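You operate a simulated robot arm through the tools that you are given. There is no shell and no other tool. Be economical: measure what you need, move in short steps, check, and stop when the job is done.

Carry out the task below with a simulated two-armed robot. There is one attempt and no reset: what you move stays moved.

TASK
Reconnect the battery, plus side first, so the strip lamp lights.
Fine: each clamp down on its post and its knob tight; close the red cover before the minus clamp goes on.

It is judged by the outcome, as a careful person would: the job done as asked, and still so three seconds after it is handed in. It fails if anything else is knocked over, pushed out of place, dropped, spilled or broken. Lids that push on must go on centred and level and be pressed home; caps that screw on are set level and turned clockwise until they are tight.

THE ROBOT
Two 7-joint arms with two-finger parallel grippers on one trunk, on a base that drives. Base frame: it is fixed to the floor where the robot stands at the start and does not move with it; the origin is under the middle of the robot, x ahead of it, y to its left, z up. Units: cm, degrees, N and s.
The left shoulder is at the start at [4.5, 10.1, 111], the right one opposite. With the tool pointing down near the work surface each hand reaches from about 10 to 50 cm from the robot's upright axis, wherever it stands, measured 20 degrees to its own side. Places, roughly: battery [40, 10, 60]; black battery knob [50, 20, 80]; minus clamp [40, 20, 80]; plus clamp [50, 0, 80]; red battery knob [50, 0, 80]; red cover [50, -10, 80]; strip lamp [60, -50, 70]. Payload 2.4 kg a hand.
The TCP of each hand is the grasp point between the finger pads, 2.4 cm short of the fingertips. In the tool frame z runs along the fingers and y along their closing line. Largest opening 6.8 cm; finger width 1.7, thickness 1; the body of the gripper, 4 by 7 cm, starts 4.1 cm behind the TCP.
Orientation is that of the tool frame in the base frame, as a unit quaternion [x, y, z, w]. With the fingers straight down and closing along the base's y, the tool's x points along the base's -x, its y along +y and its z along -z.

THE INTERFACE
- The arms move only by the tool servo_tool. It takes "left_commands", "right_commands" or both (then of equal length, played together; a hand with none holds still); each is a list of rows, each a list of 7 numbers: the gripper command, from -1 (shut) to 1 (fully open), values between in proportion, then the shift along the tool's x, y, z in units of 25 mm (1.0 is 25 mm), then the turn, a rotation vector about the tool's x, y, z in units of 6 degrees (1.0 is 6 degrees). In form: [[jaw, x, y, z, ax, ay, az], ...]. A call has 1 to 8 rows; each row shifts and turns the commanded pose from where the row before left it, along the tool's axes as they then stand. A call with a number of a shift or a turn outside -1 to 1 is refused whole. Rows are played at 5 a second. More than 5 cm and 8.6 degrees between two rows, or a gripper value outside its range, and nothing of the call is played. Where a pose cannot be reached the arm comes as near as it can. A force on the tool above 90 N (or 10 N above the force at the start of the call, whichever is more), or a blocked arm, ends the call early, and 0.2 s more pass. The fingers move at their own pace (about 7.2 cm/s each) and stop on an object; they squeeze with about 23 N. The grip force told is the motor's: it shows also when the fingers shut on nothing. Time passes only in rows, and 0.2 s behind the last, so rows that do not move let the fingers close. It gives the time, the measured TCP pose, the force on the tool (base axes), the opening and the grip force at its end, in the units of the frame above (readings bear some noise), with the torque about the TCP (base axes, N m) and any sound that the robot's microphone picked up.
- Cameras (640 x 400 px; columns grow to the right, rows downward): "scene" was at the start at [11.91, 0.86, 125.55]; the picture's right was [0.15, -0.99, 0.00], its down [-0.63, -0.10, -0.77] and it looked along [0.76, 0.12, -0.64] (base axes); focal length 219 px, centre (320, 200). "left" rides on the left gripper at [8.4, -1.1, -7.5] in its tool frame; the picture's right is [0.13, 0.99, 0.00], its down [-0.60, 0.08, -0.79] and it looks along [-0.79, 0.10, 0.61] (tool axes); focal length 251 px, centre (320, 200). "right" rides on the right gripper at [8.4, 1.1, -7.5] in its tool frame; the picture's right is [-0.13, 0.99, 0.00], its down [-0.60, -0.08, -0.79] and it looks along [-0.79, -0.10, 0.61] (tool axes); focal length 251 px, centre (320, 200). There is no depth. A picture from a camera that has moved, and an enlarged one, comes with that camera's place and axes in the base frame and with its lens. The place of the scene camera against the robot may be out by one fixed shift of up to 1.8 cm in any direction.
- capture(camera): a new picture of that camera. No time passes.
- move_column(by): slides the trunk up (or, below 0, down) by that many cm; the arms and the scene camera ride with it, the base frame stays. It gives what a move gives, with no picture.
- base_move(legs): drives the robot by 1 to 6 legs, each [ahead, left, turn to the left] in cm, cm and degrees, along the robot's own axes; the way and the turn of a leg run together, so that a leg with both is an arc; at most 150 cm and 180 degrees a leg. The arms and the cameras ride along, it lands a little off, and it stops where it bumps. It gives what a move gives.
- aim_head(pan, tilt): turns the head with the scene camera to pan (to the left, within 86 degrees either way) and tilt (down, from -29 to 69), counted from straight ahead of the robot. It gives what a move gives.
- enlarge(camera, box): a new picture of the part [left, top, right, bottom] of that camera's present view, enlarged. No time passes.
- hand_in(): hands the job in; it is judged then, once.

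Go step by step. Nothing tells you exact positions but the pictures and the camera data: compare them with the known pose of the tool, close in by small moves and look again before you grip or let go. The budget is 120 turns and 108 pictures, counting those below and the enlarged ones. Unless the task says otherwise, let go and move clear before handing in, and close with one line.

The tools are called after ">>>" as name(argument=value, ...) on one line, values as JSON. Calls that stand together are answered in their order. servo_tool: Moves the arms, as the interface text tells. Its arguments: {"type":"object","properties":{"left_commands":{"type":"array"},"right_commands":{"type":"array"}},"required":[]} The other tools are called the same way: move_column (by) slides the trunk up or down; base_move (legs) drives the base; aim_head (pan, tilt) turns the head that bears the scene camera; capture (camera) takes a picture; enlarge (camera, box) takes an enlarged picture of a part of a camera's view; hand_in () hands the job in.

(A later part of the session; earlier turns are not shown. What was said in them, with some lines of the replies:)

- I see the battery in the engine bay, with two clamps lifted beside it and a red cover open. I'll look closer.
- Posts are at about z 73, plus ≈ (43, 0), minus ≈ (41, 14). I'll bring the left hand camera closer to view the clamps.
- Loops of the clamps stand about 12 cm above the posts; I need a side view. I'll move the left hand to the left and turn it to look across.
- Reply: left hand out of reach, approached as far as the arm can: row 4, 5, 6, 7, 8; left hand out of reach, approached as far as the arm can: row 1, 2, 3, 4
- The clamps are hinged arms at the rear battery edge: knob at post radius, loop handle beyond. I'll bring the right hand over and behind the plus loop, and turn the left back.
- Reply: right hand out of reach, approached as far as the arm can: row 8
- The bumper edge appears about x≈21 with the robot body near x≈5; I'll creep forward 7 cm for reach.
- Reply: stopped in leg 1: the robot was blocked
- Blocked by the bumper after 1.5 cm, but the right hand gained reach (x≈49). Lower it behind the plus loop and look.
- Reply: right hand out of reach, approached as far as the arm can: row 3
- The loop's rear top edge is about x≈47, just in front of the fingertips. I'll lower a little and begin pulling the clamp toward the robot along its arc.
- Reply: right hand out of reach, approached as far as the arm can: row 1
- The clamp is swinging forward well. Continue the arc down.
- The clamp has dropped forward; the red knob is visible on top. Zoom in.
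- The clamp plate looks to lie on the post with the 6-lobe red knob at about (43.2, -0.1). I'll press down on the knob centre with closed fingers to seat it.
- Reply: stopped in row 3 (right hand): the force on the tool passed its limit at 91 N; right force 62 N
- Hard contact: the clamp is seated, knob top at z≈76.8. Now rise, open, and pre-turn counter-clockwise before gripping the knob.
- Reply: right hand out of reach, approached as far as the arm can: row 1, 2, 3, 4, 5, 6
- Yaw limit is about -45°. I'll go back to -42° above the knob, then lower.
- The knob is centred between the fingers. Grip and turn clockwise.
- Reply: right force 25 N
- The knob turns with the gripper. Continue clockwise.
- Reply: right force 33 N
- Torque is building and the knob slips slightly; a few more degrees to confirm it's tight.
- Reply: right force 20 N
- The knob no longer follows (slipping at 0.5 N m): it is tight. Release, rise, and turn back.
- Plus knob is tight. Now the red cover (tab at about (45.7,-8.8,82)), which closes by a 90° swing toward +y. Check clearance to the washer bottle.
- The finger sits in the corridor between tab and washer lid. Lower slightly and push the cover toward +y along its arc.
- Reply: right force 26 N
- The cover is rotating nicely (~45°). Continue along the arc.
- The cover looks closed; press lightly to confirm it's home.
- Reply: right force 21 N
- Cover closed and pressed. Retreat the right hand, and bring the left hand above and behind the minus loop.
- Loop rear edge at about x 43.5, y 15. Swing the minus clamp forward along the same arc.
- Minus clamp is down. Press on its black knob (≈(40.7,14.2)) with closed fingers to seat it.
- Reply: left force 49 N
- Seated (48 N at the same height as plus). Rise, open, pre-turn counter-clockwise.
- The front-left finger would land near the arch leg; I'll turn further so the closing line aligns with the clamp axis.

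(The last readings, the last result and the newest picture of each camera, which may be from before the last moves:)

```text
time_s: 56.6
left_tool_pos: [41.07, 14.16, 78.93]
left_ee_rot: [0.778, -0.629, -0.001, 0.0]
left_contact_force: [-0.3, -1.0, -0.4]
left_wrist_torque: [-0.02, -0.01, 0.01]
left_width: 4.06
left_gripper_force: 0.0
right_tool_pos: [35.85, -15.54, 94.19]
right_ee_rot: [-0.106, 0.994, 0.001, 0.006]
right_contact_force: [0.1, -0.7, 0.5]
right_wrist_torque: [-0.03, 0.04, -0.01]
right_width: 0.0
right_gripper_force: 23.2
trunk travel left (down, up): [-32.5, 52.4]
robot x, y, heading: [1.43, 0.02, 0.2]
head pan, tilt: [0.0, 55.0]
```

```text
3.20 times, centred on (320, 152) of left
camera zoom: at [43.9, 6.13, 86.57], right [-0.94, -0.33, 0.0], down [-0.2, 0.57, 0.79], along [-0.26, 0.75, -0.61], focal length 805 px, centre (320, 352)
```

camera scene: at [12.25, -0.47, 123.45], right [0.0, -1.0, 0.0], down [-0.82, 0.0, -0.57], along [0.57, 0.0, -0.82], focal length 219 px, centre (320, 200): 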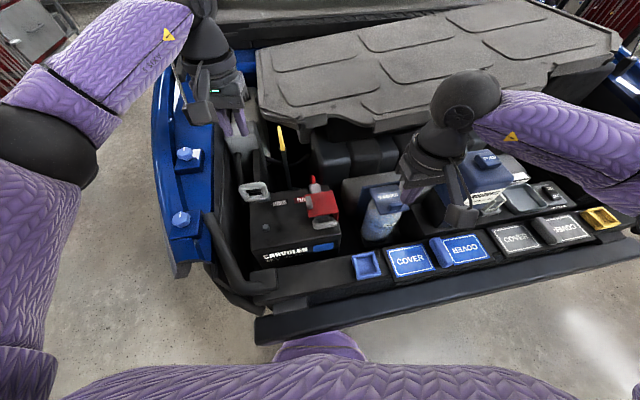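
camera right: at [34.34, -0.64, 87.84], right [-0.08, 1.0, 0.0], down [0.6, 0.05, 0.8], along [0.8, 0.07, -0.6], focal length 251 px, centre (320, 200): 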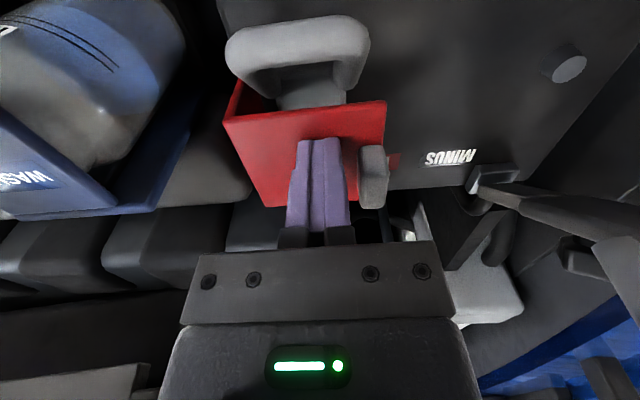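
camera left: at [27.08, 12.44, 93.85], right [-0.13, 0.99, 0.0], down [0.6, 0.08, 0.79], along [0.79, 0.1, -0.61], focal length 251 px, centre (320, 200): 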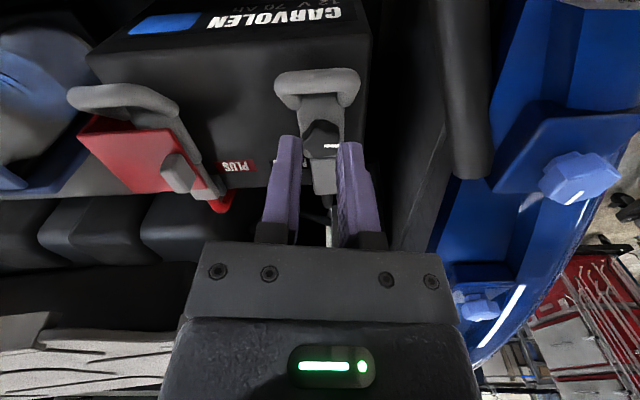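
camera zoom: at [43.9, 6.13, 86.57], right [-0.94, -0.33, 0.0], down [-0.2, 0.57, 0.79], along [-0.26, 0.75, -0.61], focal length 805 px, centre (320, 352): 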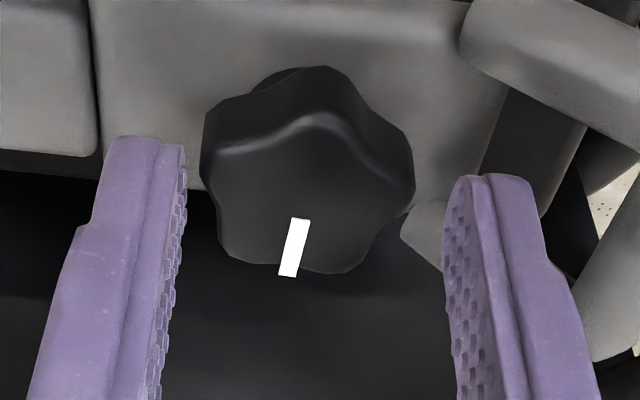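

>>> servo_tool(left_commands=[[0.2, 0, 0, 0.46, 0, 0, 0], [-1, 0, 0, 0, 0, 0, 0], [-1, 0, 0, 0, 0, 0, 0], [-1, 0, 0, 0, 0, 0, 1], [-1, 0, 0, 0, 0, 0, 1], [-1, 0, 0, 0, 0, 0, 1], [-1, 0, 0, 0, 0, 0, 1], [-1, 0, 0, 0, 0, 0, 1]])

>>> enlarge(camera="left", box=[220, 90, 420, 215])

```text
time_s: 58.4
left_tool_pos: [41.25, 14.22, 77.96]
left_ee_rot: [-0.587, 0.81, -0.001, 0.0]
left_contact_force: [7.4, -3.8, 18.0]
left_wrist_torque: [-0.18, -0.22, -0.01]
left_width: 3.48
left_gripper_force: 45.3
right_tool_pos: [35.73, -15.6, 94.1]
right_ee_rot: [-0.105, 0.994, 0.001, 0.005]
right_contact_force: [-0.5, -0.4, -0.3]
right_wrist_torque: [-0.02, 0.0, 0.01]
right_width: 0.0
right_gripper_force: 22.8
trunk travel left (down, up): [-32.5, 52.4]
robot x, y, heading: [1.55, -0.24, 0.3]
head pan, tilt: [0.0, 55.0]
```

```text
3.20 times, centred on (320, 152) of left
camera zoom: at [39.56, 5.84, 85.52], right [-0.98, 0.18, 0.0], down [0.11, 0.6, 0.79], along [0.15, 0.78, -0.61], focal length 805 px, centre (320, 352)
```

zoom: 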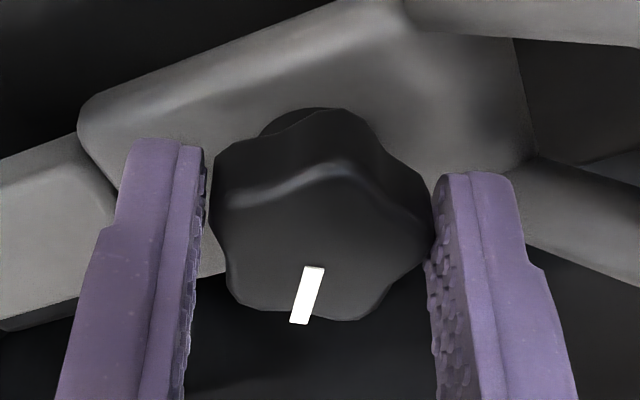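

>>> servo_tool(left_commands=[[-1, 0, 0, -0.05, 0, 0, 1], [-1, 0, 0, 0, 0, 0, 1], [-1, 0, 0, 0, 0, 0, 1], [-1, 0, 0, 0, 0, 0, 1], [-1, 0, 0, 0, 0, 0, 1], [-1, 0, 0, 0, 0, 0, 1], [-1, 0, 0, 0, 0, 0, 1], [-1, 0, 0, 0, 0, 0, 1]])

>>> enlarge(camera="left", box=[220, 90, 420, 215])

```text
time_s: 60.2
left_tool_pos: [41.02, 14.28, 77.92]
left_ee_rot: [-0.209, 0.978, 0.0, -0.001]
left_contact_force: [-28.8, 2.3, -4.6]
left_wrist_torque: [-0.25, 1.3, 0.07]
left_width: 3.47
left_gripper_force: 45.2
right_tool_pos: [35.64, -15.51, 94.11]
right_ee_rot: [-0.105, 0.994, 0.0, 0.007]
right_contact_force: [0.2, 0.0, 0.0]
right_wrist_torque: [0.01, -0.01, 0.02]
right_width: 0.02
right_gripper_force: 23.1
trunk travel left (down, up): [-32.5, 52.4]
robot x, y, heading: [1.51, 0.02, -0.0]
head pan, tilt: [0.0, 55.0]
```

```text
3.20 times, centred on (320, 152) of left
camera zoom: at [33.75, 9.91, 85.55], right [-0.52, 0.85, 0.0], down [0.52, 0.32, 0.79], along [0.68, 0.41, -0.61], focal length 805 px, centre (320, 352)
```

zoom: 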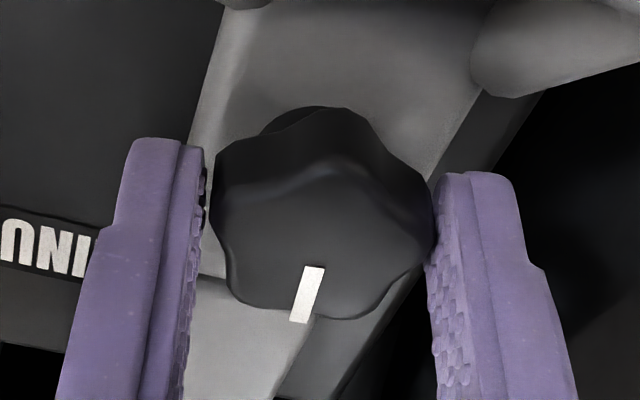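

>>> servo_tool(left_commands=[[-1, 0.045, 0.02, 0, 0, 0, 1], [-1, 0, 0, 0, 0, 0, 1], [-1, 0, 0, 0, 0, 0, 1], [-1, 0, 0, 0, 0, 0, 1], [-1, 0, 0, 0, 0, 0, 1]])

>>> enlarge(camera="left", box=[220, 90, 420, 215])

```text
time_s: 61.4
left_tool_pos: [41.09, 14.49, 77.97]
left_ee_rot: [0.051, 0.999, 0.001, 0.0]
left_contact_force: [-6.6, 30.3, 1.3]
left_wrist_torque: [0.74, -0.1, 0.63]
left_width: 3.49
left_gripper_force: 45.6
right_tool_pos: [35.71, -15.32, 94.2]
right_ee_rot: [-0.106, 0.994, -0.001, 0.006]
right_contact_force: [-0.5, -0.5, 0.6]
right_wrist_torque: [-0.01, -0.01, 0.03]
right_width: 0.0
right_gripper_force: 23.2
trunk travel left (down, up): [-32.5, 52.4]
robot x, y, heading: [1.64, -0.19, 0.4]
head pan, tilt: [0.0, 55.0]
```

```text
3.20 times, centred on (320, 152) of left
camera zoom: at [32.63, 14.22, 85.6], right [-0.03, 1.0, 0.0], down [0.61, 0.02, 0.79], along [0.79, 0.02, -0.61], focal length 805 px, centre (320, 352)
```

zoom: 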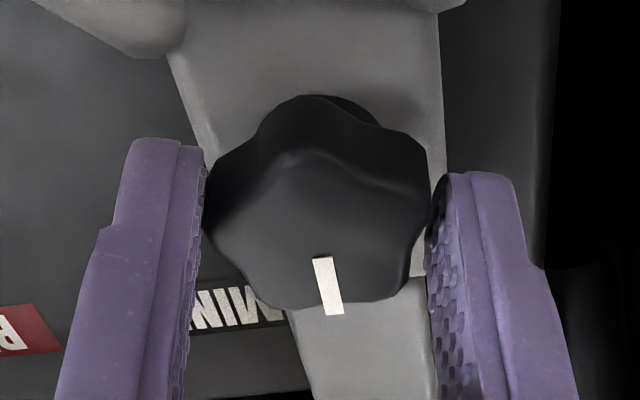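

Torque reaches 0.63 N m with slip; two more steps to confirm it's at its stop.

>>> servo_tool(left_commands=[[-1, 0, -0.03, 0, 0, 0, 1], [-1, 0, 0, 0, 0, 0, 1], [-1, 0, 0, 0, 0, 0, 0]])

>>> enlarge(camera="left", box=[220, 90, 420, 215])

```text
time_s: 62.2
left_tool_pos: [41.02, 14.49, 77.97]
left_ee_rot: [0.156, 0.988, 0.0, 0.001]
left_contact_force: [0.8, 40.7, 4.8]
left_wrist_torque: [1.06, -0.16, 0.56]
left_width: 3.48
left_gripper_force: 44.5
right_tool_pos: [35.76, -15.33, 94.08]
right_ee_rot: [-0.105, 0.994, 0.0, 0.005]
right_contact_force: [0.7, 1.3, 0.1]
right_wrist_torque: [0.01, -0.02, -0.01]
right_width: 0.0
right_gripper_force: 22.8
trunk travel left (down, up): [-32.5, 52.4]
robot x, y, heading: [1.65, 0.18, 0.4]
head pan, tilt: [0.0, 55.0]
```

```text
3.20 times, centred on (320, 152) of left
camera zoom: at [32.75, 16.02, 85.52], right [0.18, 0.98, 0.0], down [0.6, -0.11, 0.79], along [0.78, -0.14, -0.61], focal length 805 px, centre (320, 352)
```

zoom: 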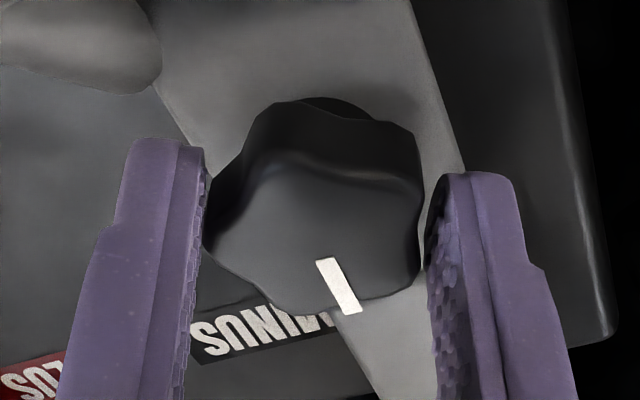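

The knob is at its stop. Release and rise, then check the lamp.

>>> servo_tool(left_commands=[[0.2, 0, 0, 0, 0, 0, 0], [0.25, 0, 0, 0, 0, 0, 0], [0.25, 0, 0, -0.8, 0, 0, 0], [0.25, 0, 0, -1, 0, 0, 0], [0.25, 0, 0, -1, 0, 0, 0], [0.25, 0, 0, -1, 0, 0, 0], [0.25, 0.5, 0.4, -1, 0, 0, 0], [0.25, 1, 0.4, -1, 0, 0, 0]])

>>> servo_tool(left_commands=[[0.25, 1, 0.2, 0, 0, 0, 0], [0.25, 1, 0.2, 0, 0, 0, 0], [0.25, 1, 0.2, 0, 0, 0, 0]], right_commands=[[-1, 1, 0, -1, 0, 0, 0], [-1, 1, 0, -0.5, 0, 0, 0], [-1, 1, 0, 0, 0, 0, 0]])

>>> enlarge(camera="scene", box=[220, 140, 400, 265])

>>> aim_head(pan=-40, tilt=35)

>>> capture(camera="scene")

```text
time_s: 64.0
left_tool_pos: [37.92, 17.75, 92.27]
left_ee_rot: [0.156, 0.988, 0.0, 0.0]
left_contact_force: [0.2, -0.3, 0.8]
left_wrist_torque: [0.01, -0.01, 0.0]
left_width: 4.24
left_gripper_force: 0.1
right_tool_pos: [35.8, -15.46, 94.13]
right_ee_rot: [-0.105, 0.994, 0.002, 0.005]
right_contact_force: [-0.2, -0.1, 0.6]
right_wrist_torque: [-0.01, -0.05, 0.0]
right_width: 0.0
right_gripper_force: 23.1
trunk travel left (down, up): [-32.5, 52.4]
robot x, y, heading: [1.47, 0.12, 0.4]
head pan, tilt: [0.0, 55.0]
```

```text
time_s: 64.8
left_tool_pos: [31.17, 21.23, 92.29]
left_ee_rot: [0.156, 0.988, 0.001, 0.0]
left_contact_force: [0.0, 0.2, 1.1]
left_wrist_torque: [0.0, -0.01, -0.03]
left_width: 4.23
left_gripper_force: 0.1
right_tool_pos: [28.46, -17.06, 97.81]
right_ee_rot: [-0.106, 0.994, 0.001, 0.005]
right_contact_force: [0.5, -0.3, -0.2]
right_wrist_torque: [0.07, 0.02, 0.04]
right_width: 0.01
right_gripper_force: 22.8
trunk travel left (down, up): [-32.5, 52.4]
robot x, y, heading: [1.84, -0.09, 0.4]
head pan, tilt: [0.0, 55.0]
```

```text
3.20 times, centred on (310, 202) of scene
camera zoom: at [12.24, -0.45, 123.45], right [0.0, -1.0, 0.0], down [-0.82, 0.0, -0.57], along [0.57, 0.0, -0.82], focal length 700 px, centre (352, 192)
```

zoom: 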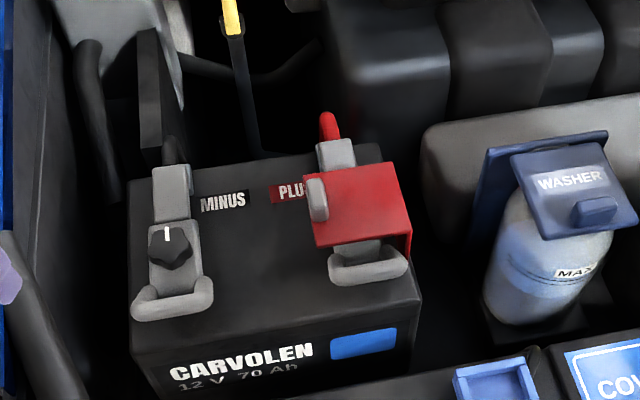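

```text
time_s: 65.9
left_tool_pos: [31.26, 21.17, 92.25]
left_ee_rot: [0.156, 0.988, -0.001, -0.001]
left_contact_force: [-0.1, 0.0, -0.2]
left_wrist_torque: [0.02, 0.03, -0.01]
left_width: 4.23
left_gripper_force: 0.1
right_tool_pos: [28.53, -17.13, 97.82]
right_ee_rot: [-0.106, 0.994, 0.002, 0.005]
right_contact_force: [0.1, 0.3, 0.0]
right_wrist_torque: [0.02, 0.02, -0.03]
right_width: 0.0
right_gripper_force: 23.1
trunk travel left (down, up): [-32.5, 52.4]
robot x, y, heading: [1.39, -0.11, 0.2]
head pan, tilt: [-40.0, 35.0]
```

```text
37 pictures are left
camera scene: at [11.81, -6.11, 126.27], right [-0.64, -0.77, 0.0], down [-0.44, 0.37, -0.82], along [0.63, -0.52, -0.57], focal length 219 px, centre (320, 200)
```

scene: 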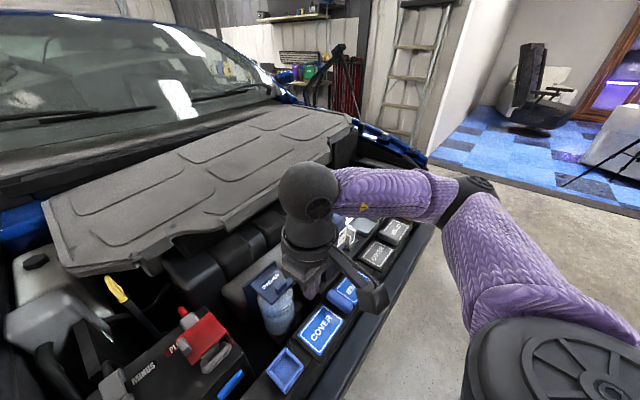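

Battery looks done: both clamps down, cover closed. Check the strip lamp with the right camera.

>>> capture(camera="right")

```text
36 pictures are left
camera right: at [20.05, -17.82, 105.16], right [-0.08, 1.0, 0.0], down [0.6, 0.05, 0.8], along [0.8, 0.07, -0.6], focal length 251 px, centre (320, 200)
```

right: 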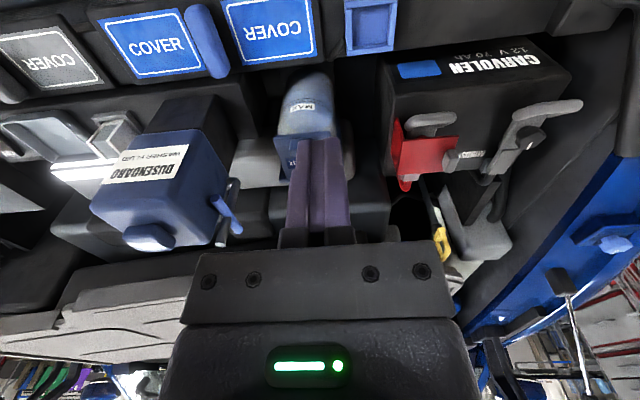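

>>> enlarge(camera="right", box=[370, 50, 610, 220])

>>> enlarge(camera="right", box=[0, 90, 200, 215])

>>> capture(camera="left")

```text
2.35 times, centred on (490, 135) of right
camera zoom: at [20.05, -17.82, 105.16], right [-0.08, 1.0, 0.0], down [0.6, 0.05, 0.8], along [0.8, 0.07, -0.6], focal length 592 px, centre (-80, 353)
```

zoom: 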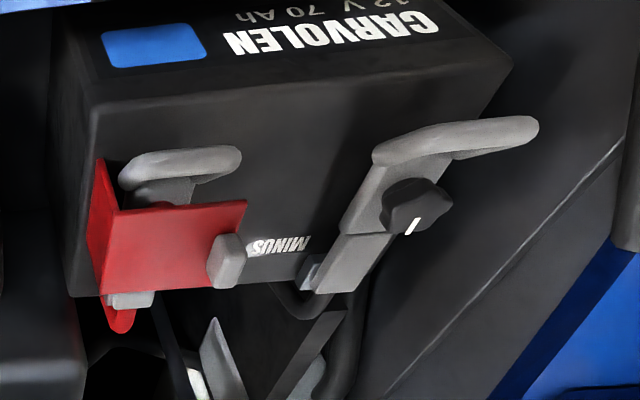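

```text
3.20 times, centred on (100, 152) of right
camera zoom: at [20.05, -17.82, 105.16], right [-0.08, 1.0, 0.0], down [0.6, 0.05, 0.8], along [0.8, 0.07, -0.6], focal length 805 px, centre (1024, 352)
```

zoom: 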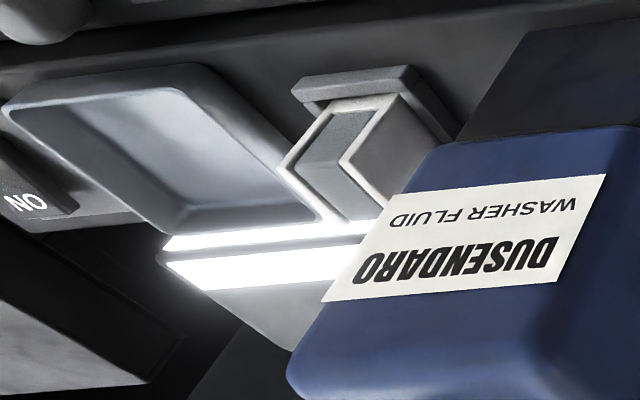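

```text
33 pictures are left
camera left: at [22.85, 22.63, 99.94], right [0.18, 0.98, 0.0], down [0.6, -0.11, 0.79], along [0.78, -0.14, -0.61], focal length 251 px, centre (320, 200)
```

left: 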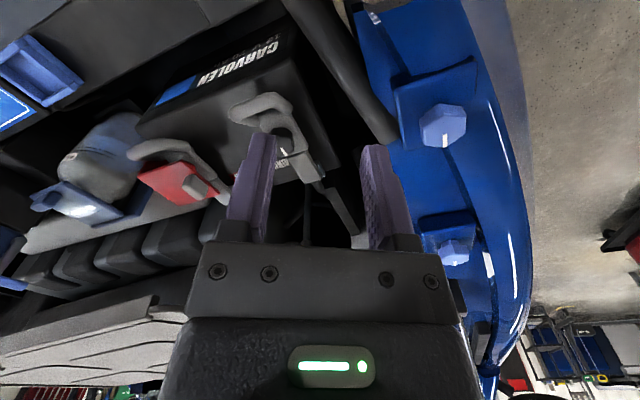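

The strip lamp is lit, both clamps are down with their knobs at the stop, the red cover is closed, and both hands are clear; handing in.

>>> hand_in()

```text
The job is handed in.
```

The battery is reconnected plus side first: the red cover was closed before the minus clamp went on, both knobs are tight, and the strip lamp is lit.
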